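You operate a simulated robot arm through the tools that you are given. There is no shell and no other tool.

You run a simulated two-armed robot. Do the job below in one go: nothing can be reset, and whatever is moved stays where it is left.

## Task
Put one of the small rubber blocks from the inside of dark blue bin one on the yellow tray. Put one of the yellow boxes from the inside of dark blue bin two on the paper pack on the lower board of the kit table. Put one of the steel brackets from the inside of dark blue bin three on the bottom shelf of the kit cart. Put one of the green caps from the inside of dark blue bin four on the white card. Take the red tail lamp from the lower board of the kit table and put it on the slats ahead of the leading scooter. Fetch the blue sleeve and set it on the free end of the kit table. Take the grey cup and put it on top of the white tail lamp. Lift the glove box lid of the following scooter open. Any order will do. Set down upright: yellow box.

It is judged by the outcome, as a careful person would: the job done as asked, and still so three seconds after it is handed in. It fails if anything else is knocked over, pushed out of place, dropped, spilled or broken. Lids that push on must go on centred and level and be pressed home; caps that screw on are set level and turned clockwise until they are tight.

## Robot
Two 7-joint arms with two-finger grippers on one trunk, on a base that moves. Base frame: it is fixed to the floor where the robot stands at the start and does not move with it; the origin is under the middle of the robot, x ahead of it, y to its left, z up. Lengths are in m, angles in degrees, forces in N, time in s.
The left shoulder is at the start at [0.07, 0.139, 1.197], the right one opposite. With the tool pointing down near the work surface each hand reaches from about 0.38 to 0.76 m from the robot's upright axis, wherever it stands, measured 20 degrees to its own side. Places, roughly: blue sleeve (4x4x4 cm) [-2.3, -2.2, 0.5]; bottom shelf of the kit cart [-0.8, -1.5, 0.2]; free end of the kit table [-2.5, -1.9, 0.9]; glove box lid of the following scooter [4.2, -4.1, 1.1]; green cap (4x4x3 cm) [-2.3, -2.6, 0.9]; grey cup (7x7x7 cm) [-2.3, -2, 0.9]; paper pack [-1.75, -2.75, 0.5]; red tail lamp (6x15x6 cm) [-2, -2.6, 0.5]; slats ahead of the leading scooter [2.1, -1.9, 0.4]; small rubber block (3x8x3 cm) [-1.9, -2.9, 0.9]; steel bracket (4x6x4 cm) [-2.2, -2.7, 0.9]; white card [-2, -2.25, 1]; white tail lamp (6x15x6 cm) [-2.4, -2.1, 0.5]; yellow box [-2, -2.75, 1]; yellow tray (23x15x3 cm) [0.2, -2.6, 0.9]. Payload 3.43 kg a hand.
The tool frame of a hand sits at the grasp point between the pads (the TCP): z along the fingers, y along the line on which they close. The tips reach 0.03 m beyond it. The gripper opens to 0.104 m; its body begins 0.057 m behind the TCP.
Orientation is that of the tool frame in the base frame, as a unit quaternion [x, y, z, w]. With the fingers straight down and closing along the base's y, the tool's x points along the base's -x, its y along +y and its z along -z.

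## Interface
- The arms move only by the tool apply_moves. It takes "left_commands", "right_commands" or both (then of equal length, played together; a hand with none holds still); each is a list of rows, each a list of 3 entries, a list of its own where there are three numbers: the finger opening in m, from 0 to 0.104, then the shift along the base's x, y, z in units of 20 mm (1.0 is 20 mm), then the turn, a rotation vector about the base's x, y, z in units of 8 degrees (1.0 is 8 degrees). In form: [[claw, [dx, dy, dz], [ax, ay, az]], ...]. A call has 1 to 20 rows; each row shifts and turns the commanded pose from where the row before left it. A call with a number of a shift or a turn outside -1 to 1 is refused whole. A row lasts 0.2 s, in which the tool goes at most 0.05 m and 8.6 degrees; a call with a longer step from one row to the next is refused whole, and so is a gripper value outside its range. Where a pose cannot be reached the arm comes as near as it can. A force on the tool above 40 N (or 10 N above the force at the start of the call, whichever is more), or a blocked arm, ends the call early, and 0.2 s more pass. The fingers move at their own pace (about 0.045 m/s each) and stop on an object; they squeeze with about 27 N. The grip force told is the motor's: it shows also when the fingers shut on nothing. Time passes only in rows, and 0.2 s behind the last, so rows that do not move let the fingers close. The reply holds the time, the measured pose of the TCP, the force on the tool along the base axes, the opening and the grip force, in the units named above and with some noise, with the torque about the TCP (base axes, N m) and any sound that the robot's microphone picked up.
- Cameras (640 x 400 px; columns grow to the right, rows downward): "scene" is now at [0.1365, -0.0078, 1.4243]; the picture's right is [-0.10, -0.99, 0.00], its down [-0.57, 0.06, -0.82] and it looks along [0.82, -0.08, -0.57] (base axes); focal length 277 px, centre (320, 200). "left" rides on the left gripper at [0.067, -0.018, -0.09] in its tool frame; the picture's right is [0.25, 0.97, 0.00], its down [-0.73, 0.19, -0.66] and it looks along [-0.64, 0.17, 0.75] (tool axes); focal length 218 px, centre (320, 200). "right" rides on the right gripper at [0.067, 0.018, -0.09] in its tool frame; the picture's right is [-0.25, 0.97, 0.00], its down [-0.73, -0.19, -0.66] and it looks along [-0.64, -0.17, 0.75] (tool axes); focal length 218 px, centre (320, 200). There is no depth. A picture from a camera that has moved, and an enlarged one, comes with that camera's place and axes in the base frame and with its lens.
- capture(camera): a new picture of that camera. It takes no simulated time.
- raise_lower(by): slides the trunk up (or, below 0, down) by that many m; the arms and the scene camera ride with it, the base frame stays. It gives what a move gives, with no picture.
- steer(legs): drives the robot by 1 to 6 legs, each [ahead, left, turn to the left] in m, m and degrees, along the robot's own axes; the way and the turn of a leg run together, so that a leg with both is an arc; at most 1.5 m and 180 degrees a leg. The arms and the cameras ride along, it lands a little off, and it stops where it bumps. It gives what a move gives.
- aim_head(pan, tilt): turns the head with the scene camera to pan (to the left, within 86 degrees either way) and tilt (down, from -29 to 69), counted from straight ahead of the robot. It gives what a move gives.
- zoom(camera, box): a new picture of the part [left, top, right, bottom] of that camera's present view, enlarged. It takes no simulated time.
- close_job(): hands the job in; it is judged then, once.

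Places have to be worked out from the pictures, the camera data and where the tool is seen. Open the grippers and draw the arms clear of the work before you hand the job in, unless the task says otherwise.

The tools are called after ">>>" by a JSON object that holds its "op" and its "data". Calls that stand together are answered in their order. apply_moves: Moves the arms, as the interface text tells. Its arguments: {"type":"object","properties":{"left_commands":{"type":"array","items":{"type":"array"}},"right_commands":{"type":"array","items":{"type":"array"}}},"required":[]} The other tools are called the same way: raise_lower (by) moves the trunk up or down; steer (legs) drives the base; aim_head (pan, tilt) turns the head that bears the scene camera; capture (camera) takes a picture; zoom (camera, box) takes an enlarged picture of a part of a camera's view; close_job () hands the job in.

At the start:

```text
time: 0.0
left_position: [0.4602, 0.2275, 1.1631]
left_tcp_rot: [0.0, 1.0, -0.001, -0.001]
left_ft_force: [0.1, 0.1, -0.6]
left_ft_torque: [-0.01, 0.0, 0.01]
left_width: 0.1041
left_grasp_force: 0.1
right_position: [0.3965, -0.2018, 1.2172]
right_tcp_rot: [0.0, 1.0, 0.0, 0.0]
right_ft_force: [-0.5, 0.4, 0.1]
right_ft_torque: [-0.01, -0.01, 0.02]
right_width: 0.1037
right_grasp_force: 0.0
trunk travel left (down, up): [-0.692, 0.248]
robot x, y, heading: [-0.0003, 0.003, -0.0]
head pan, tilt (commanded): [-5.9, 34.7]
```

scene: 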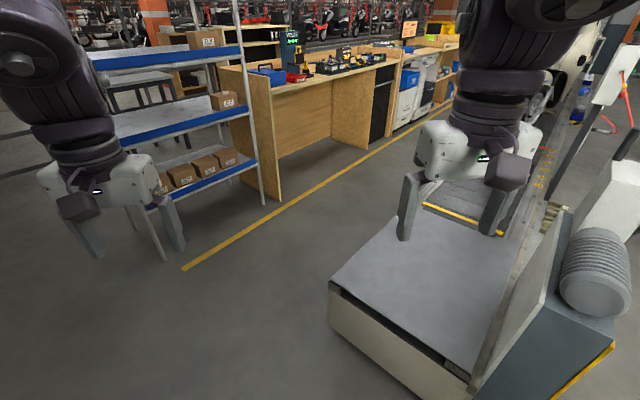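
right: 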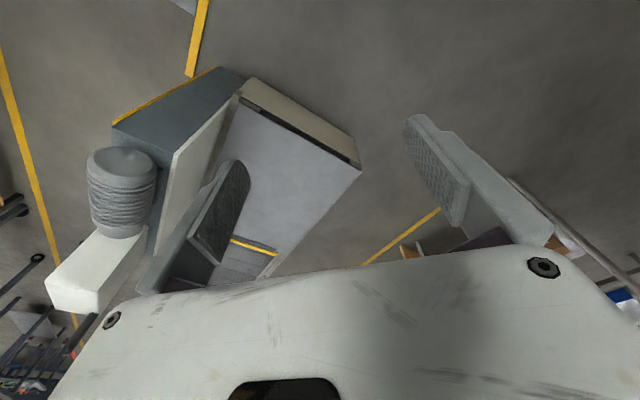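
left: 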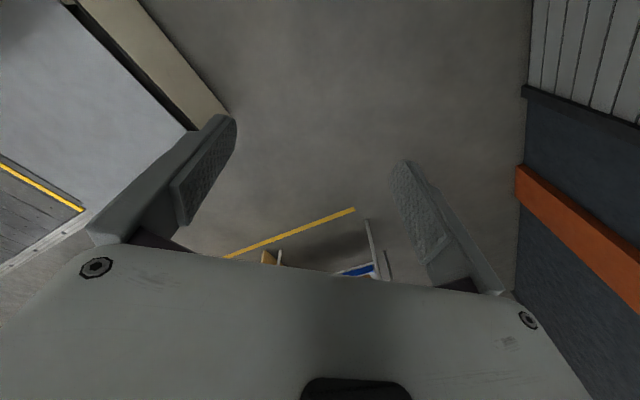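

The first picture shows a cart/box ahead and to the right, shelving left. I look around with the head to find the kit table (behind-right of me) before driving.

>>> {"op": "aim_head", "data": {"pan": -86, "tilt": 25}}

>>> {"op": "capture", "data": {"camera": "scene"}}

```text
time: 1.5
left_position: [0.4591, 0.2264, 1.1631]
left_tcp_rot: [0.0, 1.0, 0.0, 0.001]
left_ft_force: [-0.2, -0.7, 0.1]
left_ft_torque: [0.01, -0.01, -0.03]
left_width: 0.1037
left_grasp_force: 0.1
right_position: [0.3954, -0.201, 1.2167]
right_tcp_rot: [0.0, 1.0, 0.0, 0.0]
right_ft_force: [0.3, 0.1, -0.6]
right_ft_torque: [0.01, 0.03, -0.01]
right_width: 0.104
right_grasp_force: 0.2
trunk travel left (down, up): [-0.692, 0.248]
robot x, y, heading: [-0.0032, -0.0023, 0.1]
head pan, tilt (commanded): [-85.9, 25.0]
```

```text
taken
camera scene: at [0.0553, -0.0907, 1.4397], right [-1.0, -0.07, 0.0], down [-0.03, 0.42, -0.91], along [0.06, -0.9, -0.42], focal length 277 px, centre (320, 200)
```

scene: 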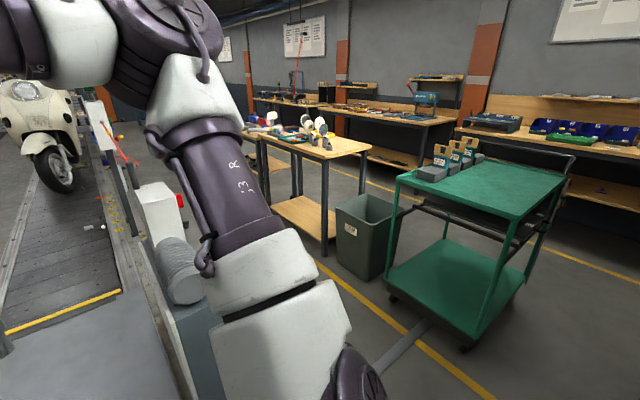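

The green kit cart is at the right; the kit table with dark blue bins is beyond it on the far right. I check the left side too before turning.

>>> {"op": "aim_head", "data": {"pan": 86, "tilt": 30}}

>>> {"op": "capture", "data": {"camera": "scene"}}

>>> {"op": "aim_head", "data": {"pan": -45, "tilt": 35}}

>>> {"op": "capture", "data": {"camera": "scene"}}

```text
time: 4.1
left_position: [0.4607, 0.2266, 1.1634]
left_tcp_rot: [0.0, 1.0, 0.0, 0.0]
left_ft_force: [0.1, 0.2, 0.1]
left_ft_torque: [-0.01, 0.02, 0.01]
left_width: 0.1038
left_grasp_force: 0.1
right_position: [0.3967, -0.201, 1.2163]
right_tcp_rot: [0.0, 1.0, 0.0, -0.001]
right_ft_force: [0.0, 0.3, 0.0]
right_ft_torque: [-0.02, -0.02, 0.03]
right_width: 0.1042
right_grasp_force: 0.0
trunk travel left (down, up): [-0.692, 0.248]
robot x, y, heading: [-0.0006, 0.0004, -0.1]
head pan, tilt (commanded): [85.9, 30.0]
```

```text
taken
camera scene: at [0.0551, 0.0914, 1.4317], right [1.0, -0.07, 0.0], down [-0.04, -0.5, -0.87], along [0.06, 0.86, -0.5], focal length 277 px, centre (320, 200)
```

scene: 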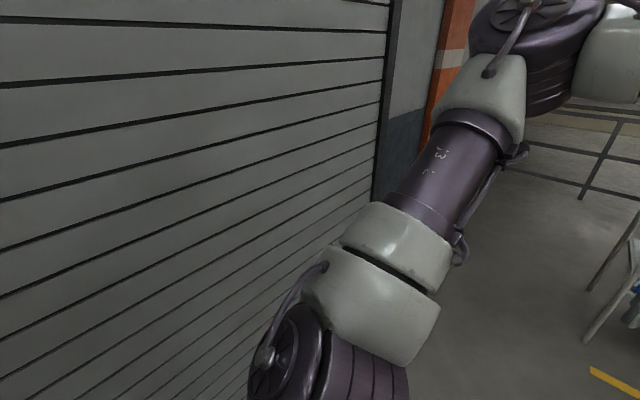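

```text
time: 6.2
left_position: [0.4606, 0.2263, 1.1639]
left_tcp_rot: [0.0, 1.0, 0.0, 0.0]
left_ft_force: [0.0, -0.1, -0.2]
left_ft_torque: [0.01, 0.02, 0.02]
left_width: 0.1042
left_grasp_force: 0.1
right_position: [0.3971, -0.2013, 1.2162]
right_tcp_rot: [0.0, 1.0, 0.0, 0.0]
right_ft_force: [1.3, -1.5, -0.4]
right_ft_torque: [0.02, 0.03, -0.01]
right_width: 0.1038
right_grasp_force: 0.0
trunk travel left (down, up): [-0.692, 0.248]
robot x, y, heading: [0.0006, 0.0005, 0.1]
head pan, tilt (commanded): [-45.0, 35.0]
```

```text
taken
camera scene: at [0.111, -0.061, 1.4239], right [-0.71, -0.71, 0.0], down [-0.41, 0.41, -0.82], along [0.58, -0.58, -0.57], focal length 277 px, centre (320, 200)
```

scene: 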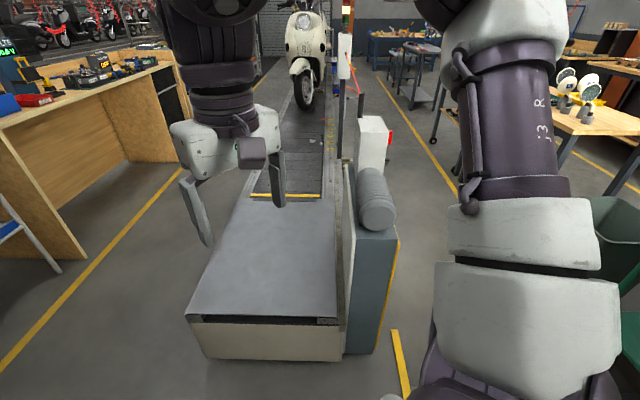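

The conveyor end is about 0.78 m away from my axis, so turning in place is safe. I turn right to face the kit table area.

>>> {"op": "steer", "data": {"legs": [[0, 0, -125]]}}

>>> {"op": "aim_head", "data": {"pan": 0, "tilt": 20}}

>>> {"op": "capture", "data": {"camera": "scene"}}

```text
time: 11.8
left_position: [-0.0733, -0.5077, 1.163]
left_tcp_rot: [0.885, 0.465, 0.0, 0.0]
left_ft_force: [-0.4, -0.1, 0.5]
left_ft_torque: [-0.03, -0.01, -0.01]
left_width: 0.1039
left_grasp_force: 0.0
right_position: [-0.3912, -0.2121, 1.2147]
right_tcp_rot: [0.885, 0.465, 0.0, 0.0]
right_ft_force: [0.1, 0.0, -0.3]
right_ft_torque: [-0.02, 0.01, 0.02]
right_width: 0.104
right_grasp_force: 0.0
trunk travel left (down, up): [-0.692, 0.248]
robot x, y, heading: [-0.0001, 0.0012, -124.3]
head pan, tilt (commanded): [-45.0, 35.0]
```

```text
time: 12.9
left_position: [-0.0721, -0.5082, 1.1636]
left_tcp_rot: [0.885, 0.465, 0.0, 0.0]
left_ft_force: [0.6, -0.7, -0.4]
left_ft_torque: [0.01, 0.01, -0.02]
left_width: 0.1039
left_grasp_force: 0.0
right_position: [-0.3909, -0.2122, 1.2157]
right_tcp_rot: [0.885, 0.465, 0.0, 0.001]
right_ft_force: [0.0, -0.6, 0.3]
right_ft_torque: [0.03, 0.01, 0.0]
right_width: 0.104
right_grasp_force: 0.1
trunk travel left (down, up): [-0.692, 0.248]
robot x, y, heading: [0.0013, -0.0009, -124.4]
head pan, tilt (commanded): [0.0, 20.0]
```

```text
taken
camera scene: at [-0.083, -0.1169, 1.4477], right [-0.82, 0.57, 0.0], down [0.19, 0.28, -0.94], along [-0.53, -0.77, -0.34], focal length 277 px, centre (320, 200)
```

scene: 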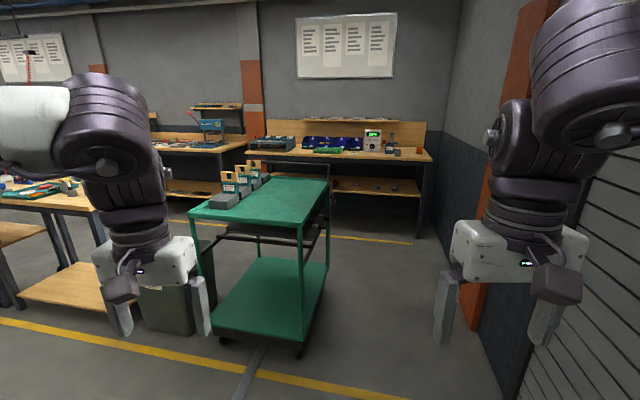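

I can see the kit table against the wall with four dark blue bins and a lower board. I zoom in.

>>> {"op": "zoom", "data": {"camera": "scene", "box": [240, 110, 440, 235]}}

>>> {"op": "zoom", "data": {"camera": "scene", "box": [190, 145, 340, 239]}}

```text
3.20 times, centred on (340, 172) of scene
camera zoom: at [-0.083, -0.1169, 1.4477], right [-0.82, 0.57, 0.0], down [0.19, 0.28, -0.94], along [-0.53, -0.77, -0.34], focal length 886 px, centre (256, 288)
```

zoom: 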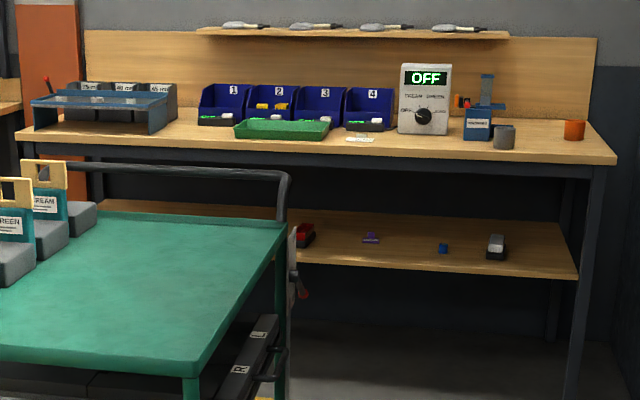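

```text
4.26 times, centred on (265, 192) of scene
camera zoom: at [-0.083, -0.1169, 1.4477], right [-0.82, 0.57, 0.0], down [0.19, 0.28, -0.94], along [-0.53, -0.77, -0.34], focal length 1178 px, centre (554, 234)
```

zoom: 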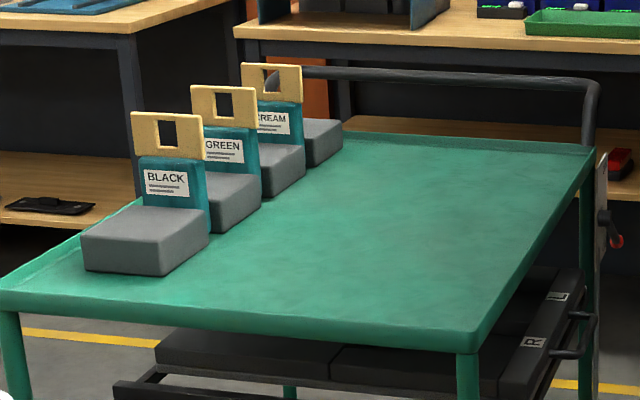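

The room is rotated about 45° to the base frame: the kit table runs along (-0.71,0.71), and its normal is (-0.71,-0.71). The cart occupies roughly u −0.88…−0.33 to the left of my lane, so I turn square to the table and pass to its right, stopping short.

>>> {"op": "steer", "data": {"legs": [[0, 0, -10.7], [1.2, -0.35, 0], [0.7, 0, 0]]}}

>>> {"op": "aim_head", "data": {"pan": 0, "tilt": 35}}

>>> {"op": "capture", "data": {"camera": "scene"}}

```text
time: 18.9
left_position: [-1.122, -1.0319, 1.1631]
left_tcp_rot: [0.921, 0.39, -0.002, -0.001]
left_ft_force: [0.2, 0.6, 0.2]
left_ft_torque: [0.0, -0.02, 0.01]
left_width: 0.104
left_grasp_force: 0.2
right_position: [-1.385, -0.6896, 1.2191]
right_tcp_rot: [0.919, 0.393, -0.001, -0.002]
right_ft_force: [0.0, 0.3, 0.4]
right_ft_torque: [0.01, -0.02, 0.0]
right_width: 0.1041
right_grasp_force: 0.0
trunk travel left (down, up): [-0.692, 0.248]
robot x, y, heading: [-0.9712, -0.5443, -133.8]
head pan, tilt (commanded): [0.0, 20.0]
stopped in leg 2: the robot was blocked; the commanded pose is now the measured one
```

```text
time: 19.6
left_position: [-1.1206, -1.0318, 1.1639]
left_tcp_rot: [0.92, 0.391, -0.001, -0.002]
left_ft_force: [0.2, -0.3, 0.5]
left_ft_torque: [-0.03, 0.05, -0.02]
left_width: 0.1042
left_grasp_force: 0.1
right_position: [-1.3852, -0.6917, 1.219]
right_tcp_rot: [0.919, 0.394, -0.003, -0.002]
right_ft_force: [1.0, 0.7, -0.2]
right_ft_torque: [0.02, -0.02, 0.02]
right_width: 0.104
right_grasp_force: 0.0
trunk travel left (down, up): [-0.692, 0.248]
robot x, y, heading: [-0.9709, -0.5385, -134.0]
head pan, tilt (commanded): [0.0, 35.0]
```

```text
taken
camera scene: at [-1.0625, -0.642, 1.4243], right [-0.72, 0.69, 0.0], down [0.39, 0.42, -0.82], along [-0.57, -0.59, -0.57], focal length 277 px, centre (320, 200)
```

scene: 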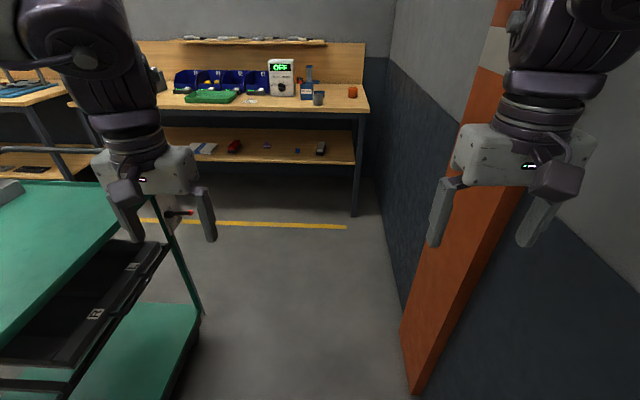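

I was blocked at about u=0.31, v=1.07, likely my right elbow touched the wall/pillar on the right. I look to both sides.

>>> {"op": "aim_head", "data": {"pan": -60, "tilt": 35}}

>>> {"op": "capture", "data": {"camera": "scene"}}

>>> {"op": "aim_head", "data": {"pan": 50, "tilt": 45}}

>>> {"op": "capture", "data": {"camera": "scene"}}

>>> {"op": "capture", "data": {"camera": "right"}}

```text
time: 20.9
left_position: [-1.121, -1.0309, 1.1634]
left_tcp_rot: [0.92, 0.391, -0.002, -0.001]
left_ft_force: [0.3, -0.1, -0.6]
left_ft_torque: [0.01, 0.0, -0.01]
left_width: 0.104
left_grasp_force: 0.1
right_position: [-1.3854, -0.6905, 1.2179]
right_tcp_rot: [0.92, 0.393, -0.001, -0.001]
right_ft_force: [-0.7, 0.2, 0.8]
right_ft_torque: [0.01, -0.01, 0.02]
right_width: 0.1039
right_grasp_force: 0.1
trunk travel left (down, up): [-0.692, 0.248]
robot x, y, heading: [-0.9704, -0.5405, -133.6]
head pan, tilt (commanded): [-60.0, 35.0]
```

```text
taken
camera scene: at [-1.0871, -0.5576, 1.4244], right [0.24, 0.97, 0.0], down [0.55, -0.13, -0.82], along [-0.8, 0.2, -0.57], focal length 277 px, centre (320, 200)
```

scene: 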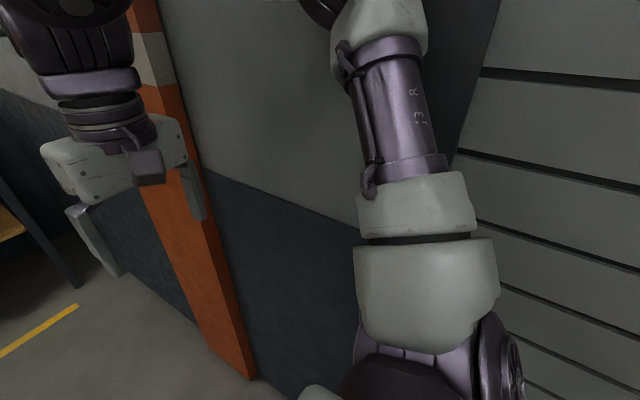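

```text
time: 22.8
left_position: [-1.1226, -1.0323, 1.1643]
left_tcp_rot: [0.92, 0.391, -0.001, -0.002]
left_ft_force: [0.2, -1.2, 0.5]
left_ft_torque: [-0.01, -0.02, 0.02]
left_width: 0.1041
left_grasp_force: 0.0
right_position: [-1.3862, -0.6909, 1.2175]
right_tcp_rot: [0.919, 0.393, -0.002, -0.002]
right_ft_force: [0.0, 0.0, 0.0]
right_ft_torque: [-0.01, -0.01, -0.01]
right_width: 0.1038
right_grasp_force: 0.0
trunk travel left (down, up): [-0.692, 0.248]
robot x, y, heading: [-0.9716, -0.5409, -133.6]
head pan, tilt (commanded): [50.0, 45.0]
```

```text
taken
camera scene: at [-0.9929, -0.6594, 1.409], right [-0.99, -0.11, 0.0], down [-0.08, 0.7, -0.71], along [0.07, -0.7, -0.71], focal length 277 px, centre (320, 200)
```

scene: 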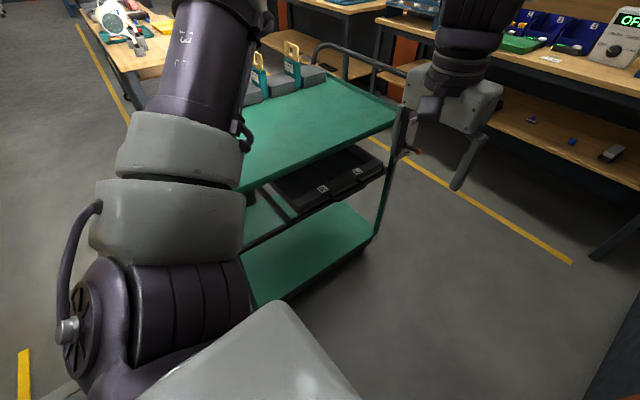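

```text
taken
camera right: at [-1.3243, -0.6542, 1.3079], right [0.52, -0.85, 0.0], down [-0.64, -0.4, 0.66], along [-0.56, -0.34, -0.75], focal length 218 px, centre (320, 200)
```

right: 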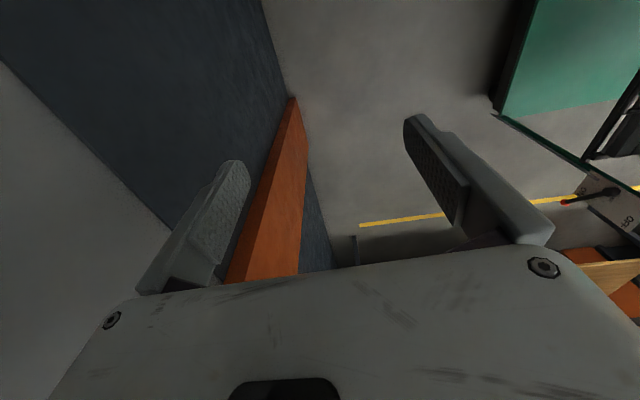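

My right elbow sticks out ~0.5 m and hit the wall; the cart deck is about 0.88 m high on the left. I raise the trunk so the left elbow clears the cart, shift left to u≈0.08 and drive on toward the table.

>>> {"op": "raise_lower", "data": {"by": 0.22}}

>>> {"op": "steer", "data": {"legs": [[0, 0.22, 0], [0, 0, -1.2], [0.9, 0, 0]]}}

>>> {"op": "aim_head", "data": {"pan": 20, "tilt": 45}}

>>> {"op": "capture", "data": {"camera": "scene"}}

```text
time: 25.1
left_position: [-1.1219, -1.0333, 1.3828]
left_tcp_rot: [0.921, 0.391, -0.001, -0.001]
left_ft_force: [-0.3, -0.1, -0.3]
left_ft_torque: [-0.03, 0.0, 0.01]
left_width: 0.104
left_grasp_force: 0.0
right_position: [-1.386, -0.6925, 1.4375]
right_tcp_rot: [0.919, 0.394, 0.0, -0.002]
right_ft_force: [-0.2, -0.2, -0.6]
right_ft_torque: [-0.02, 0.03, -0.01]
right_width: 0.1044
right_grasp_force: 0.1
trunk travel left (down, up): [-0.912, 0.028]
robot x, y, heading: [-0.9745, -0.5385, -133.8]
head pan, tilt (commanded): [50.0, 45.0]
```

```text
time: 31.6
left_position: [-1.6138, -1.8152, 1.3842]
left_tcp_rot: [0.926, 0.379, 0.0, 0.0]
left_ft_force: [0.0, 0.3, -0.1]
left_ft_torque: [0.0, 0.02, -0.03]
left_width: 0.104
left_grasp_force: 0.0
right_position: [-1.8686, -1.466, 1.4365]
right_tcp_rot: [0.925, 0.381, 0.0, 0.001]
right_ft_force: [-0.5, 0.1, -0.7]
right_ft_torque: [0.0, -0.02, -0.01]
right_width: 0.1042
right_grasp_force: 0.0
trunk travel left (down, up): [-0.912, 0.028]
robot x, y, heading: [-1.4446, -1.3366, -135.3]
head pan, tilt (commanded): [50.0, 45.0]
```

```text
time: 32.5
left_position: [-1.6153, -1.8161, 1.3835]
left_tcp_rot: [0.925, 0.379, 0.0, 0.0]
left_ft_force: [0.2, 0.4, -0.1]
left_ft_torque: [0.01, -0.02, 0.0]
left_width: 0.1039
left_grasp_force: 0.1
right_position: [-1.8693, -1.4681, 1.4356]
right_tcp_rot: [0.925, 0.38, 0.001, 0.0]
right_ft_force: [-0.2, 0.0, 0.0]
right_ft_torque: [-0.02, 0.02, -0.01]
right_width: 0.104
right_grasp_force: 0.1
trunk travel left (down, up): [-0.912, 0.028]
robot x, y, heading: [-1.4492, -1.3368, -135.2]
head pan, tilt (commanded): [20.0, 45.0]
```

```text
taken
camera scene: at [-1.5193, -1.4401, 1.629], right [-0.9, 0.43, 0.0], down [0.3, 0.64, -0.71], along [-0.3, -0.64, -0.71], focal length 277 px, centre (320, 200)
```

scene: 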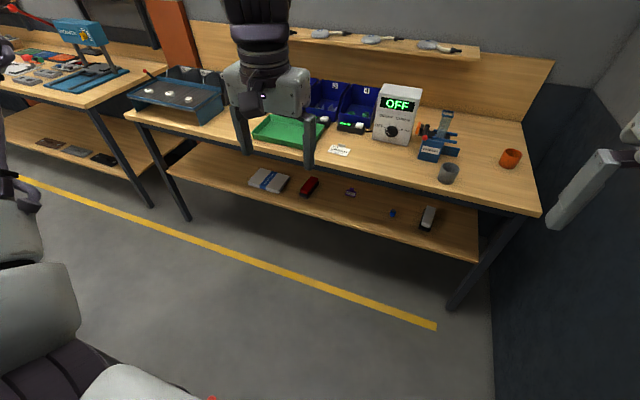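

I'm at u≈0.08, v≈1.97 and see the whole table: front edge around v≈3.0, lower board with paper pack, red lamp, sleeve and white lamp. I look down at my own base to judge how close I can get.

>>> {"op": "aim_head", "data": {"pan": 0, "tilt": 69}}

>>> {"op": "capture", "data": {"camera": "scene"}}

>>> {"op": "aim_head", "data": {"pan": 86, "tilt": 50}}

>>> {"op": "capture", "data": {"camera": "scene"}}

>>> {"op": "aim_head", "data": {"pan": 0, "tilt": 40}}

>>> {"op": "capture", "data": {"camera": "scene"}}

```text
time: 33.4
left_position: [-1.6158, -1.8172, 1.3844]
left_tcp_rot: [0.925, 0.379, 0.001, 0.001]
left_ft_force: [0.0, 0.7, 0.2]
left_ft_torque: [0.03, 0.03, 0.0]
left_width: 0.104
left_grasp_force: 0.2
right_position: [-1.8693, -1.4681, 1.4376]
right_tcp_rot: [0.925, 0.38, 0.0, 0.0]
right_ft_force: [0.2, 0.0, 0.1]
right_ft_torque: [0.0, 0.01, -0.02]
right_width: 0.1039
right_grasp_force: 0.1
trunk travel left (down, up): [-0.912, 0.028]
robot x, y, heading: [-1.4447, -1.3312, -135.0]
head pan, tilt (commanded): [0.0, 68.8]
```

```text
taken
camera scene: at [-1.5238, -1.4055, 1.6003], right [-0.7, 0.71, 0.0], down [0.66, 0.66, -0.36], along [-0.26, -0.26, -0.93], focal length 277 px, centre (320, 200)
```

scene: 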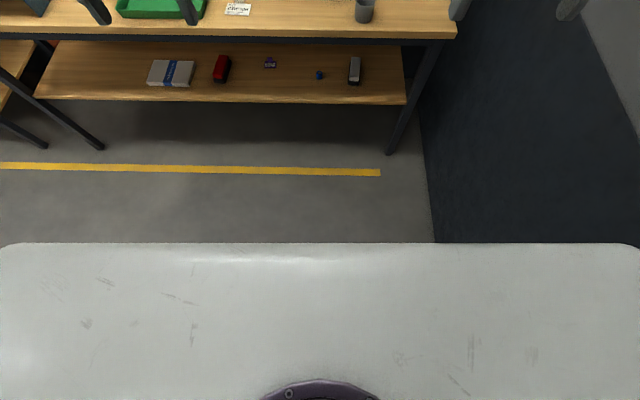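

```text
time: 35.0
left_position: [-1.6158, -1.8158, 1.3836]
left_tcp_rot: [0.925, 0.379, 0.0, 0.0]
left_ft_force: [0.0, 0.3, -0.4]
left_ft_torque: [0.0, -0.01, -0.01]
left_width: 0.1039
left_grasp_force: 0.1
right_position: [-1.8703, -1.4681, 1.4357]
right_tcp_rot: [0.925, 0.38, 0.0, 0.0]
right_ft_force: [0.2, 0.0, -0.1]
right_ft_torque: [-0.02, -0.02, 0.02]
right_width: 0.1039
right_grasp_force: 0.0
trunk travel left (down, up): [-0.912, 0.028]
robot x, y, heading: [-1.4471, -1.33, -135.6]
head pan, tilt (commanded): [85.9, 50.0]
```

```text
taken
camera scene: at [-1.434, -1.4246, 1.6222], right [-0.76, -0.65, 0.0], down [-0.5, 0.58, -0.64], along [0.42, -0.49, -0.77], focal length 277 px, centre (320, 200)
```

scene: 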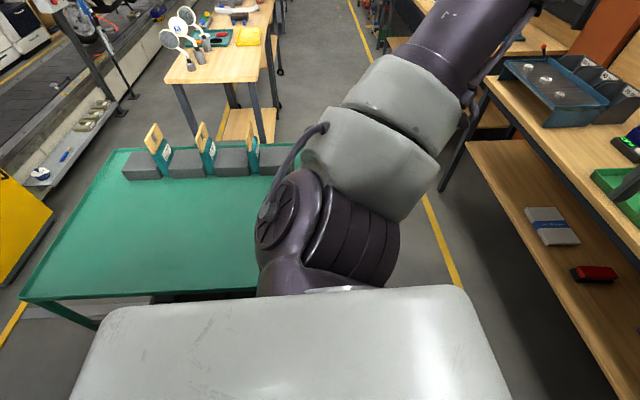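

```text
time: 36.6
left_position: [-1.6157, -1.8148, 1.3841]
left_tcp_rot: [0.926, 0.379, 0.001, 0.001]
left_ft_force: [0.1, 0.1, -0.3]
left_ft_torque: [0.01, 0.0, -0.02]
left_width: 0.104
left_grasp_force: 0.1
right_position: [-1.8701, -1.4684, 1.4363]
right_tcp_rot: [0.925, 0.38, 0.0, 0.0]
right_ft_force: [0.3, 0.7, -0.4]
right_ft_torque: [0.0, 0.0, -0.01]
right_width: 0.1042
right_grasp_force: 0.2
trunk travel left (down, up): [-0.912, 0.028]
robot x, y, heading: [-1.446, -1.3324, -135.3]
head pan, tilt (commanded): [0.0, 40.0]
```

```text
taken
camera scene: at [-1.5445, -1.426, 1.6364], right [-0.7, 0.71, 0.0], down [0.46, 0.45, -0.77], along [-0.54, -0.54, -0.64], focal length 277 px, centre (320, 200)
```

scene: 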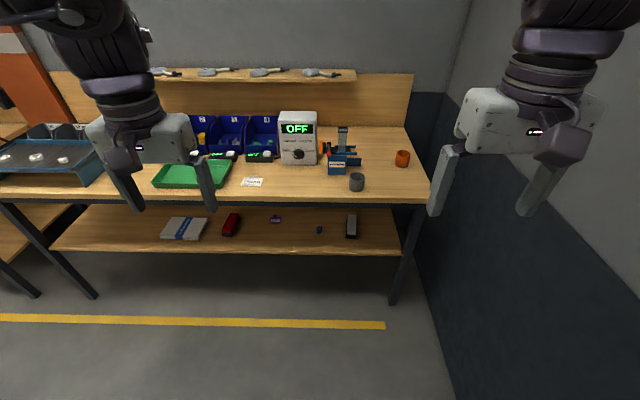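

The table's front edge is at v≈2.99 and is parallel to me (heading −135). I creep forward 0.45 m to v≈2.42 and look again.

>>> {"op": "steer", "data": {"legs": [[0.45, 0, 0]]}}

>>> {"op": "aim_head", "data": {"pan": 25, "tilt": 40}}

>>> {"op": "capture", "data": {"camera": "scene"}}

>>> {"op": "capture", "data": {"camera": "left"}}

>>> {"op": "capture", "data": {"camera": "right"}}

```text
time: 39.3
left_position: [-1.9374, -2.1328, 1.3851]
left_tcp_rot: [0.926, 0.378, -0.001, 0.001]
left_ft_force: [-0.5, 0.2, 0.7]
left_ft_torque: [0.0, -0.04, -0.01]
left_width: 0.104
left_grasp_force: 0.0
right_position: [-2.1918, -1.7836, 1.4375]
right_tcp_rot: [0.925, 0.379, -0.001, 0.0]
right_ft_force: [0.6, -0.7, 0.0]
right_ft_torque: [-0.02, 0.03, 0.01]
right_width: 0.104
right_grasp_force: 0.0
trunk travel left (down, up): [-0.912, 0.028]
robot x, y, heading: [-1.7654, -1.65, -135.6]
head pan, tilt (commanded): [0.0, 40.0]
```

```text
time: 40.2
left_position: [-1.9409, -2.1346, 1.3831]
left_tcp_rot: [0.926, 0.377, 0.0, 0.001]
left_ft_force: [0.7, 0.4, -0.3]
left_ft_torque: [0.0, 0.0, 0.02]
left_width: 0.1039
left_grasp_force: 0.1
right_position: [-2.1942, -1.7848, 1.4367]
right_tcp_rot: [0.925, 0.379, 0.001, 0.0]
right_ft_force: [-0.2, -1.1, -0.1]
right_ft_torque: [0.01, -0.02, 0.02]
right_width: 0.1039
right_grasp_force: 0.1
trunk travel left (down, up): [-0.912, 0.028]
robot x, y, heading: [-1.772, -1.6515, -135.5]
head pan, tilt (commanded): [25.0, 40.0]
```

```text
taken
camera scene: at [-1.8381, -1.7653, 1.6363], right [-0.94, 0.35, 0.0], down [0.23, 0.6, -0.77], along [-0.27, -0.72, -0.64], focal length 277 px, centre (320, 200)
```

scene: 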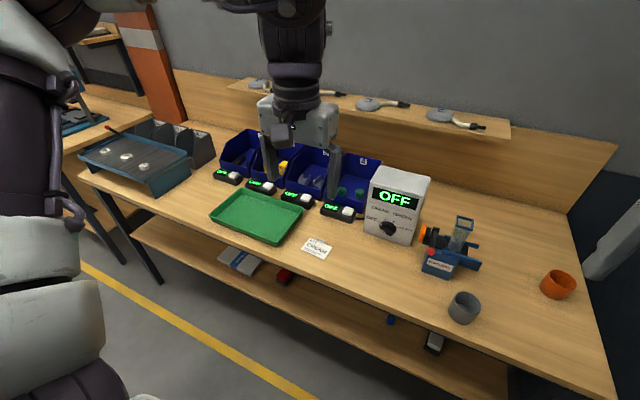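

```text
taken
camera left: at [-1.905, -2.076, 1.4733], right [0.86, -0.52, 0.0], down [-0.39, -0.65, 0.66], along [-0.34, -0.56, -0.75], focal length 218 px, centre (320, 200)
```

left: 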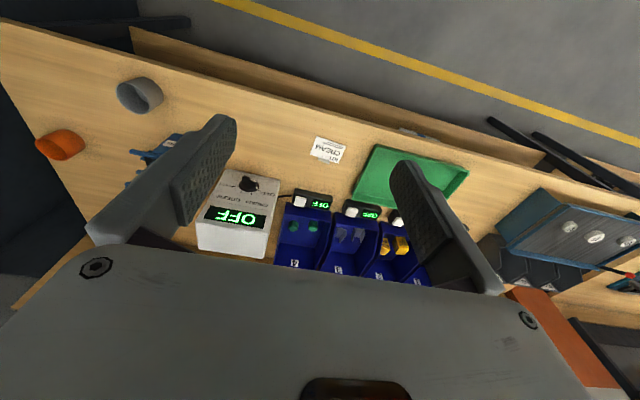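

```text
taken
camera right: at [-2.1324, -1.7518, 1.5264], right [0.5, -0.87, 0.0], down [-0.65, -0.38, 0.66], along [-0.57, -0.33, -0.75], focal length 218 px, centre (320, 200)
```

right: 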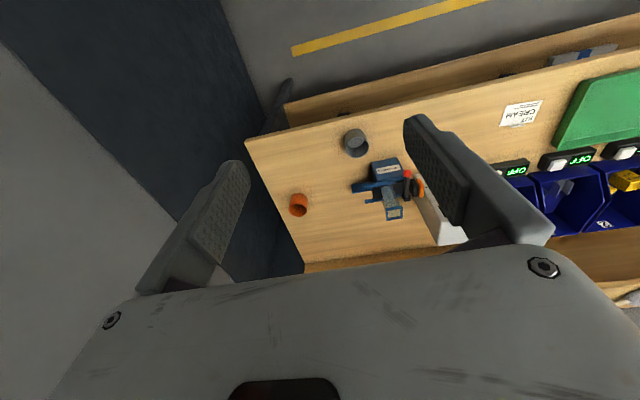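

The bins, indicator units in front of them, the white "KIT CREAM" card and the cups are clear. The caps are ~1 m from my axis, so I creep 0.15 m closer.

>>> {"op": "steer", "data": {"legs": [[0.15, 0, 0]]}}

```text
time: 41.6
left_position: [-2.0426, -2.2346, 1.3845]
left_tcp_rot: [0.926, 0.376, -0.001, 0.001]
left_ft_force: [0.5, 0.9, -1.1]
left_ft_torque: [-0.03, 0.03, 0.0]
left_width: 0.1038
left_grasp_force: 0.0
right_position: [-2.296, -1.8867, 1.439]
right_tcp_rot: [0.925, 0.379, -0.002, 0.0]
right_ft_force: [0.3, -0.1, 0.8]
right_ft_torque: [0.0, 0.01, 0.04]
right_width: 0.1042
right_grasp_force: 0.1
trunk travel left (down, up): [-0.912, 0.028]
robot x, y, heading: [-1.8784, -1.7549, -135.4]
head pan, tilt (commanded): [25.0, 40.0]
```

Now at u≈0.09, v≈2.57. I zoom the scene camera on the bins to see contents and walls.

>>> {"op": "capture", "data": {"camera": "scene"}}

>>> {"op": "zoom", "data": {"camera": "scene", "box": [190, 80, 450, 243]}}

```text
taken
camera scene: at [-1.9387, -1.8641, 1.6368], right [-0.94, 0.35, 0.0], down [0.22, 0.6, -0.77], along [-0.27, -0.72, -0.64], focal length 277 px, centre (320, 200)
```

scene: 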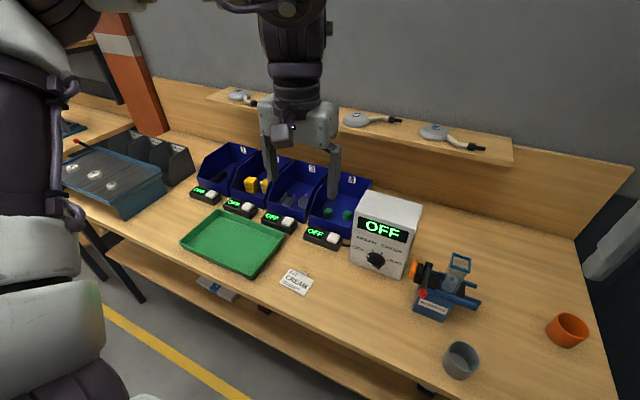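

```text
2.45 times, centred on (320, 162) of scene
camera zoom: at [-1.9387, -1.8641, 1.6368], right [-0.94, 0.35, 0.0], down [0.22, 0.6, -0.77], along [-0.27, -0.72, -0.64], focal length 679 px, centre (320, 294)
```

zoom: 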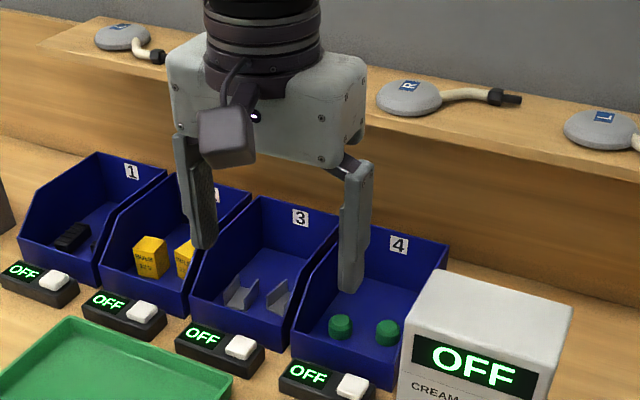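

Positions worked out: caps at about u −0.163/−0.238, v 3.41; bins are 0.17 m apart. I move 0.1 m closer so a tool-down reach becomes possible.

>>> {"op": "steer", "data": {"legs": [[0.1, 0, 0.4]]}}

```text
time: 42.7
left_position: [-2.1038, -2.3022, 1.3875]
left_tcp_rot: [0.925, 0.381, -0.004, 0.001]
left_ft_force: [0.5, 0.0, 0.5]
left_ft_torque: [-0.09, 0.05, 0.0]
left_width: 0.104
left_grasp_force: 0.0
right_position: [-2.3601, -1.9557, 1.4392]
right_tcp_rot: [0.924, 0.383, -0.003, 0.002]
right_ft_force: [0.2, 1.6, 0.2]
right_ft_torque: [-0.09, 0.04, -0.02]
right_width: 0.104
right_grasp_force: 0.0
trunk travel left (down, up): [-0.912, 0.028]
robot x, y, heading: [-1.942, -1.8237, -135.1]
head pan, tilt (commanded): [25.0, 40.0]
```

I'm at u≈0.084, v≈2.66 with no contact. I lower the trunk a bit so the shoulders are near work height, then bring the left hand over bin 4 to look inside.

>>> {"op": "raise_lower", "data": {"by": -0.14}}

>>> {"op": "apply_moves", "data": {"left_commands": [[0.104, [-1, -1, 0], [0, 0, 0]], [0.104, [-1, -1, 0], [0, 0, 0]], [0.104, [-1, -1, 0], [0, 0, 0]], [0.104, [-1, -1, 0], [0, 0, 0]], [0.104, [-1, -1, 0], [0, 0, 0]], [0.104, [-1, -1, -0.5], [0, 0, 0]], [0.104, [0, 0, -1], [0, 0, 0]], [0.104, [0, 0, 0], [0, 0, 0]]]}}

>>> {"op": "capture", "data": {"camera": "left"}}

>>> {"op": "capture", "data": {"camera": "scene"}}

```text
time: 44.4
left_position: [-2.1123, -2.3092, 1.2433]
left_tcp_rot: [0.925, 0.381, 0.0, 0.0]
left_ft_force: [0.3, 0.8, -0.3]
left_ft_torque: [0.01, -0.01, 0.0]
left_width: 0.104
left_grasp_force: 0.1
right_position: [-2.3681, -1.9637, 1.2973]
right_tcp_rot: [0.924, 0.384, -0.001, 0.0]
right_ft_force: [-0.5, 1.1, 0.8]
right_ft_torque: [0.03, -0.03, -0.01]
right_width: 0.104
right_grasp_force: 0.1
trunk travel left (down, up): [-0.772, 0.168]
robot x, y, heading: [-1.9456, -1.8234, -135.1]
head pan, tilt (commanded): [25.0, 40.0]
```

```text
time: 46.2
left_position: [-2.2265, -2.4246, 1.2158]
left_tcp_rot: [0.924, 0.381, -0.001, 0.001]
left_ft_force: [0.2, 0.0, 0.4]
left_ft_torque: [0.04, 0.01, -0.01]
left_width: 0.1042
left_grasp_force: 0.0
left hand out of reach, approached as far as the arm can: row 6
right_position: [-2.3686, -1.9634, 1.2972]
right_tcp_rot: [0.923, 0.384, 0.0, 0.0]
right_ft_force: [0.5, 0.0, 0.4]
right_ft_torque: [-0.02, 0.03, -0.03]
right_width: 0.1039
right_grasp_force: 0.0
trunk travel left (down, up): [-0.772, 0.168]
robot x, y, heading: [-1.9441, -1.8213, -134.9]
head pan, tilt (commanded): [25.0, 40.0]
```

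```text
taken
camera left: at [-2.1909, -2.3654, 1.3037], right [0.86, -0.51, 0.0], down [-0.38, -0.65, 0.66], along [-0.33, -0.57, -0.75], focal length 218 px, centre (320, 200)
```

left: 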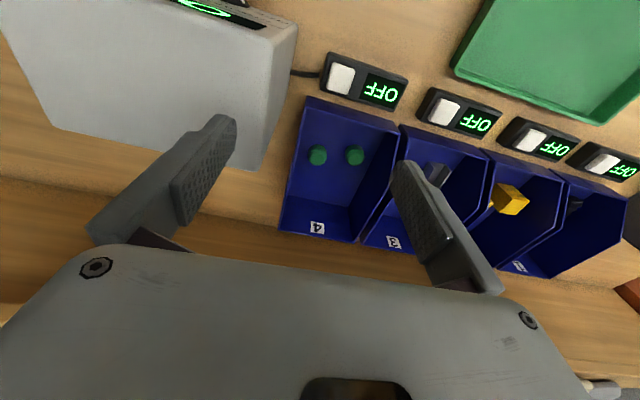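

```text
taken
camera scene: at [-2.0122, -1.9384, 1.4964], right [-0.94, 0.34, 0.0], down [0.22, 0.6, -0.77], along [-0.26, -0.72, -0.64], focal length 277 px, centre (320, 200)
```

scene: 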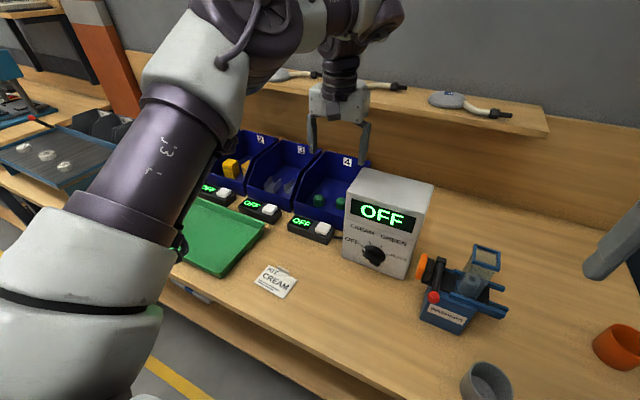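

The wrist camera puts the caps at u≈−0.174/−0.242, v≈3.42, and bin 4 between u −0.279 and −0.132 with its front wall at v≈3.32. Tool-down reach falls short here, so I shift 0.05 m ahead and 0.12 m left.

>>> {"op": "steer", "data": {"legs": [[0, 0.12, 0], [0.05, 0, 0]]}}

>>> {"op": "capture", "data": {"camera": "scene"}}

>>> {"op": "capture", "data": {"camera": "left"}}

```text
time: 47.9
left_position: [-2.1747, -2.5346, 1.2194]
left_tcp_rot: [0.925, 0.38, -0.004, 0.002]
left_ft_force: [0.4, 1.3, 0.4]
left_ft_torque: [-0.07, 0.01, 0.02]
left_width: 0.1039
left_grasp_force: 0.0
right_position: [-2.3148, -2.0713, 1.2993]
right_tcp_rot: [0.924, 0.382, -0.005, 0.002]
right_ft_force: [1.2, 0.3, 1.2]
right_ft_torque: [-0.06, 0.02, -0.03]
right_width: 0.104
right_grasp_force: 0.1
trunk travel left (down, up): [-0.772, 0.168]
robot x, y, heading: [-1.8976, -1.94, -134.9]
head pan, tilt (commanded): [25.0, 40.0]
```

```text
taken
camera scene: at [-1.9577, -2.0464, 1.4976], right [-0.94, 0.34, 0.0], down [0.22, 0.6, -0.77], along [-0.27, -0.72, -0.64], focal length 277 px, centre (320, 200)
```

scene: 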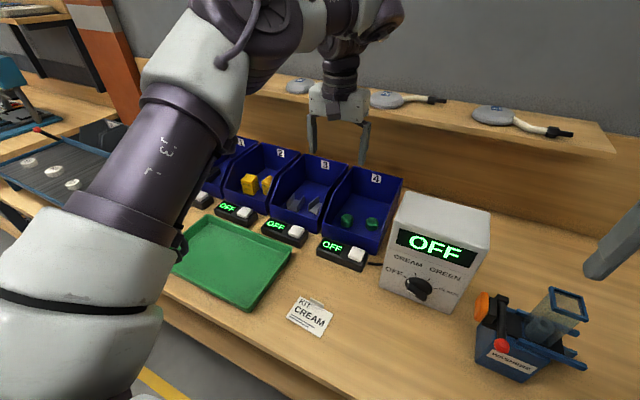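

```text
taken
camera left: at [-2.1382, -2.4741, 1.3092], right [0.86, -0.51, 0.0], down [-0.38, -0.64, 0.66], along [-0.34, -0.57, -0.75], focal length 218 px, centre (320, 200)
```

left: 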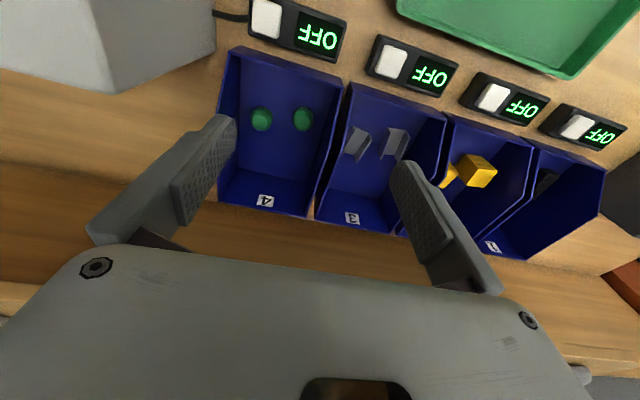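

Robot is now at u≈−0.03, v≈2.71. I zoom in on bin 4 to see wall profile and free space around the caps.

>>> {"op": "zoom", "data": {"camera": "scene", "box": [200, 130, 440, 280]}}

>>> {"op": "zoom", "data": {"camera": "left", "box": [190, 10, 450, 172]}}

```text
2.67 times, centred on (320, 205) of scene
camera zoom: at [-1.9577, -2.0464, 1.4976], right [-0.94, 0.34, 0.0], down [0.22, 0.6, -0.77], along [-0.27, -0.72, -0.64], focal length 738 px, centre (320, 187)
```

zoom: 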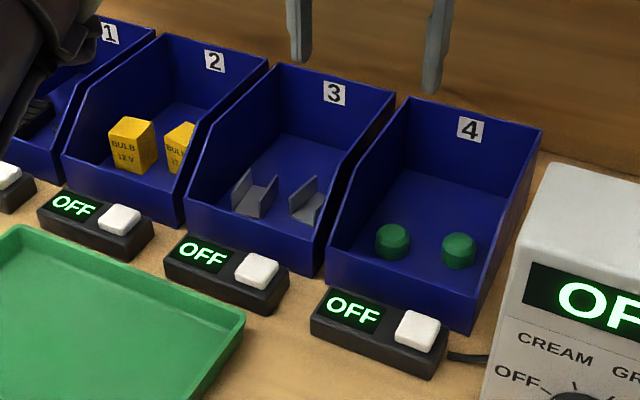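

```text
2.46 times, centred on (320, 91) of left
camera zoom: at [-2.1382, -2.4741, 1.3092], right [0.86, -0.51, 0.0], down [-0.38, -0.64, 0.66], along [-0.34, -0.57, -0.75], focal length 537 px, centre (320, 468)
```

zoom: 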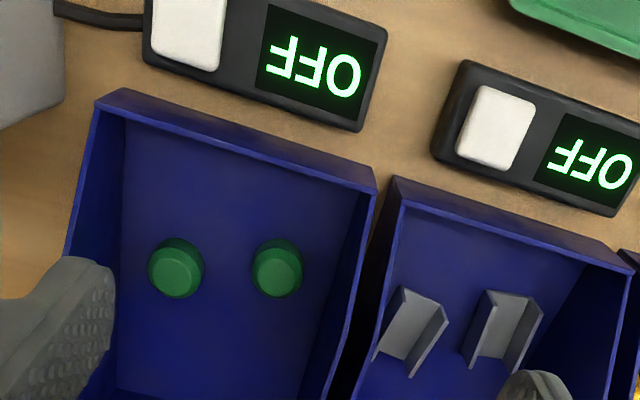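

The caps have ~2 cm side gaps but plenty of room front/back, so I'll close the fingers along the bin's depth. I yaw the left hand −90° in place and check that the arm can do it.

>>> {"op": "apply_moves", "data": {"left_commands": [[0.104, [0, 0, 0], [0, 0, -1]], [0.104, [0, 0, 0], [0, 0, -1]], [0.104, [0, 0, 0], [0, 0, -1]], [0.104, [0, 0, 0], [0, 0, -1]], [0.104, [0, 0, 0], [0, 0, -1]], [0.104, [0, 0, 0], [0, 0, -1]], [0.104, [0, 0, 0], [0, 0, -1]], [0.104, [0, 0, 0], [0, 0, -1]], [0.104, [0, 0, 0], [0, 0, -1]], [0.104, [0, 0, 0], [0, 0, -1]], [0.104, [0, 0, 0], [0, 0, -1]], [0.104, [0, 0, 0], [0, 0, -0.3]]]}}

>>> {"op": "capture", "data": {"camera": "left"}}

>>> {"op": "capture", "data": {"camera": "scene"}}

```text
time: 50.5
left_position: [-2.1782, -2.5422, 1.2154]
left_tcp_rot: [0.921, -0.39, -0.001, -0.001]
left_ft_force: [-0.1, 0.3, -0.3]
left_ft_torque: [0.01, 0.0, -0.02]
left_width: 0.1041
left_grasp_force: 0.1
right_position: [-2.3204, -2.0801, 1.2974]
right_tcp_rot: [0.924, 0.383, 0.0, 0.0]
right_ft_force: [0.7, -0.5, 0.8]
right_ft_torque: [-0.03, 0.02, 0.06]
right_width: 0.1041
right_grasp_force: 0.0
trunk travel left (down, up): [-0.772, 0.168]
robot x, y, heading: [-1.8997, -1.942, -135.0]
head pan, tilt (commanded): [25.0, 40.0]
```

```text
taken
camera left: at [-2.1194, -2.5785, 1.3045], right [-0.52, -0.86, 0.0], down [-0.64, 0.39, 0.66], along [-0.56, 0.34, -0.75], focal length 218 px, centre (320, 200)
```

left: 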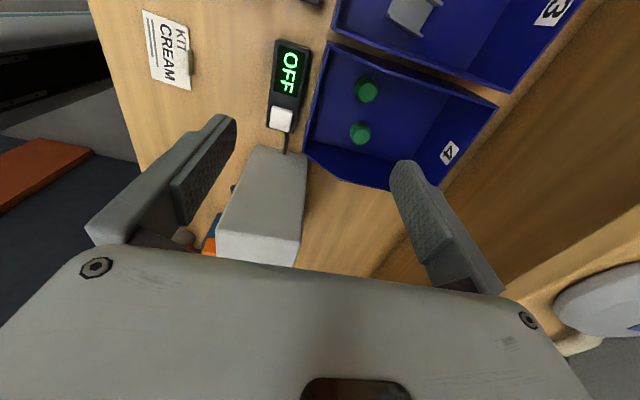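

```text
taken
camera scene: at [-1.9637, -2.0561, 1.4964], right [-0.94, 0.34, 0.0], down [0.22, 0.6, -0.77], along [-0.26, -0.72, -0.64], focal length 277 px, centre (320, 200)
```

scene: 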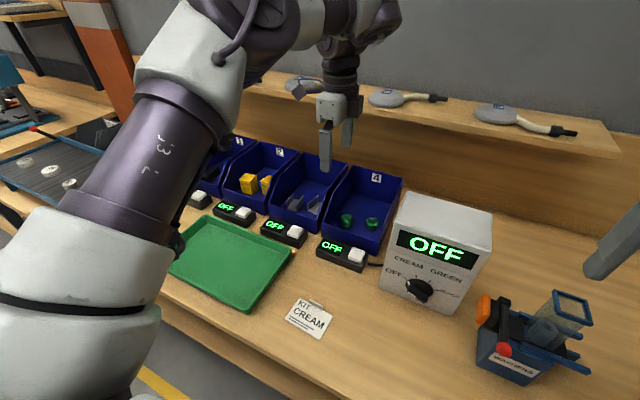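

Yaw works. Triangulating the caps over three views puts the right cap at about (−2.311, −2.555) with its top near z≈0.915. I move over it, descend to z≈1.06 with the fingers at 0.07, and look.

>>> {"op": "apply_moves", "data": {"left_commands": [[0.07, [-0.83, -0.08, -0.97], [0, 0, 0]], [0.07, [-0.83, -0.08, -0.97], [0, 0, 0]], [0.07, [-0.83, -0.08, -0.97], [0, 0, 0]], [0.07, [-0.83, -0.08, -0.97], [0, 0, 0]], [0.07, [-0.83, -0.08, -0.97], [0, 0, 0]], [0.07, [-0.83, -0.08, -0.97], [0, 0, 0]], [0.07, [-0.83, -0.08, -0.97], [0, 0, 0]], [0.07, [-0.83, -0.08, -0.97], [0, 0, 0]], [0.07, [0, 0, 0], [0, 0, 0]]]}}

>>> {"op": "capture", "data": {"camera": "left"}}

>>> {"op": "capture", "data": {"camera": "scene"}}

```text
time: 52.5
left_position: [-2.2801, -2.5078, 1.086]
left_tcp_rot: [0.921, -0.389, -0.002, -0.001]
left_ft_force: [-0.1, -0.2, -1.0]
left_ft_torque: [-0.02, 0.02, 0.01]
left_width: 0.07
left_grasp_force: 0.1
left hand out of reach, approached as far as the arm can: row 3, 4, 5, 6, 7, 8
right_position: [-2.3201, -2.0783, 1.2974]
right_tcp_rot: [0.924, 0.383, -0.001, 0.0]
right_ft_force: [1.1, 0.5, -0.2]
right_ft_torque: [-0.02, 0.0, -0.03]
right_width: 0.1039
right_grasp_force: 0.1
trunk travel left (down, up): [-0.772, 0.168]
robot x, y, heading: [-1.8969, -1.9412, -135.0]
head pan, tilt (commanded): [25.0, 40.0]
```

```text
taken
camera left: at [-2.2205, -2.5436, 1.1753], right [-0.52, -0.86, 0.0], down [-0.64, 0.39, 0.66], along [-0.57, 0.34, -0.75], focal length 218 px, centre (320, 200)
```

left: 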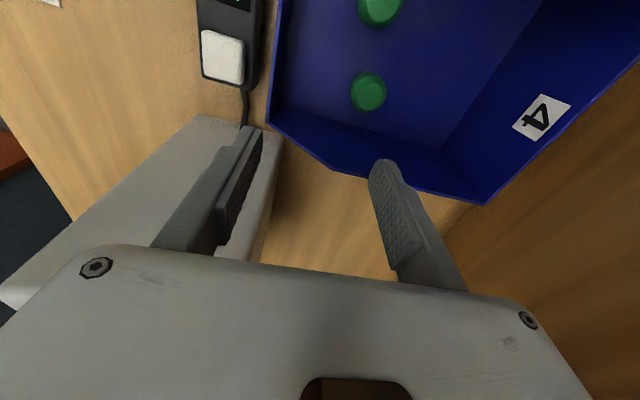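

```text
taken
camera scene: at [-1.9632, -2.0561, 1.4964], right [-0.94, 0.34, 0.0], down [0.22, 0.6, -0.77], along [-0.26, -0.72, -0.64], focal length 277 px, centre (320, 200)
```

scene: 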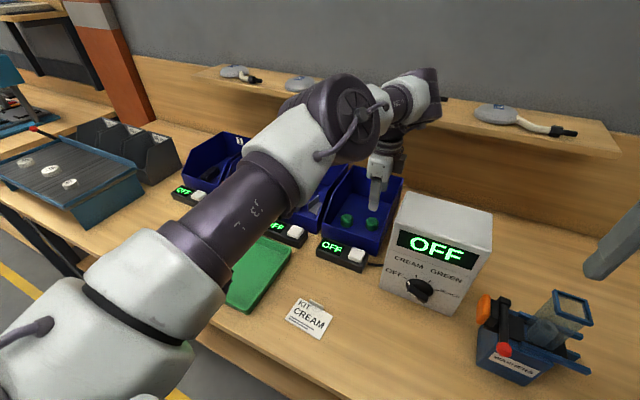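

The arm stops at v≈3.385 (reach limit); the tool shelf edge is at v≈3.51, z≈1.22, so I also don't want the wrist too far in. I pull back slightly, pitch the tool 10° forward, then move the base 0.05 m ahead.

>>> {"op": "apply_moves", "data": {"left_commands": [[0.07, [1, 1, 0], [-0.442, 0.442, 0]], [0.07, [1, 1, 0], [-0.442, 0.442, 0]], [0.07, [1, 1, 0], [0, 0, 0]], [0.07, [0, 0, 0], [0, 0, 0]]]}}

>>> {"op": "steer", "data": {"legs": [[0.05, 0, 0]]}}

>>> {"op": "capture", "data": {"camera": "scene"}}

```text
time: 53.5
left_position: [-2.2202, -2.4467, 1.0854]
left_tcp_rot: [0.918, -0.387, -0.034, 0.081]
left_ft_force: [0.1, 0.1, 0.6]
left_ft_torque: [0.0, -0.01, 0.02]
left_width: 0.0699
left_grasp_force: 0.1
right_position: [-2.3194, -2.0792, 1.2971]
right_tcp_rot: [0.924, 0.383, 0.0, 0.0]
right_ft_force: [-0.1, 0.7, -0.2]
right_ft_torque: [0.02, 0.0, 0.03]
right_width: 0.1042
right_grasp_force: 0.1
trunk travel left (down, up): [-0.772, 0.168]
robot x, y, heading: [-1.8969, -1.9422, -135.1]
head pan, tilt (commanded): [25.0, 40.0]
```

```text
time: 54.5
left_position: [-2.2505, -2.4761, 1.0894]
left_tcp_rot: [0.917, -0.388, -0.036, 0.083]
left_ft_force: [-0.2, 0.8, 0.5]
left_ft_torque: [-0.06, 0.04, 0.03]
left_width: 0.07
left_grasp_force: 0.1
right_position: [-2.348, -2.1084, 1.3006]
right_tcp_rot: [0.924, 0.382, -0.005, 0.002]
right_ft_force: [0.4, 1.0, 0.2]
right_ft_torque: [-0.08, 0.06, 0.04]
right_width: 0.1042
right_grasp_force: 0.0
trunk travel left (down, up): [-0.772, 0.168]
robot x, y, heading: [-1.9272, -1.9754, -135.4]
head pan, tilt (commanded): [25.0, 40.0]
```

```text
taken
camera scene: at [-1.9919, -2.0838, 1.4974], right [-0.94, 0.34, 0.0], down [0.22, 0.6, -0.77], along [-0.27, -0.72, -0.64], focal length 277 px, centre (320, 200)
```

scene: 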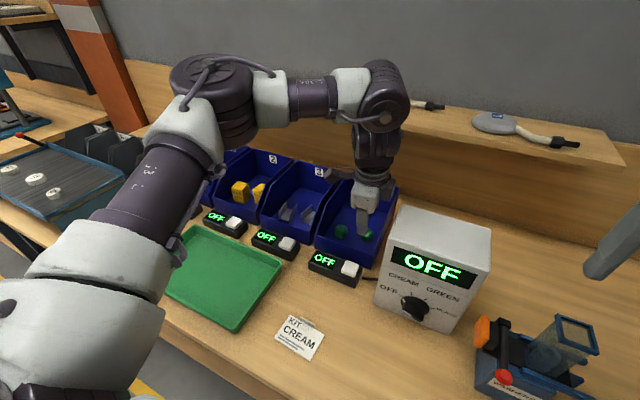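

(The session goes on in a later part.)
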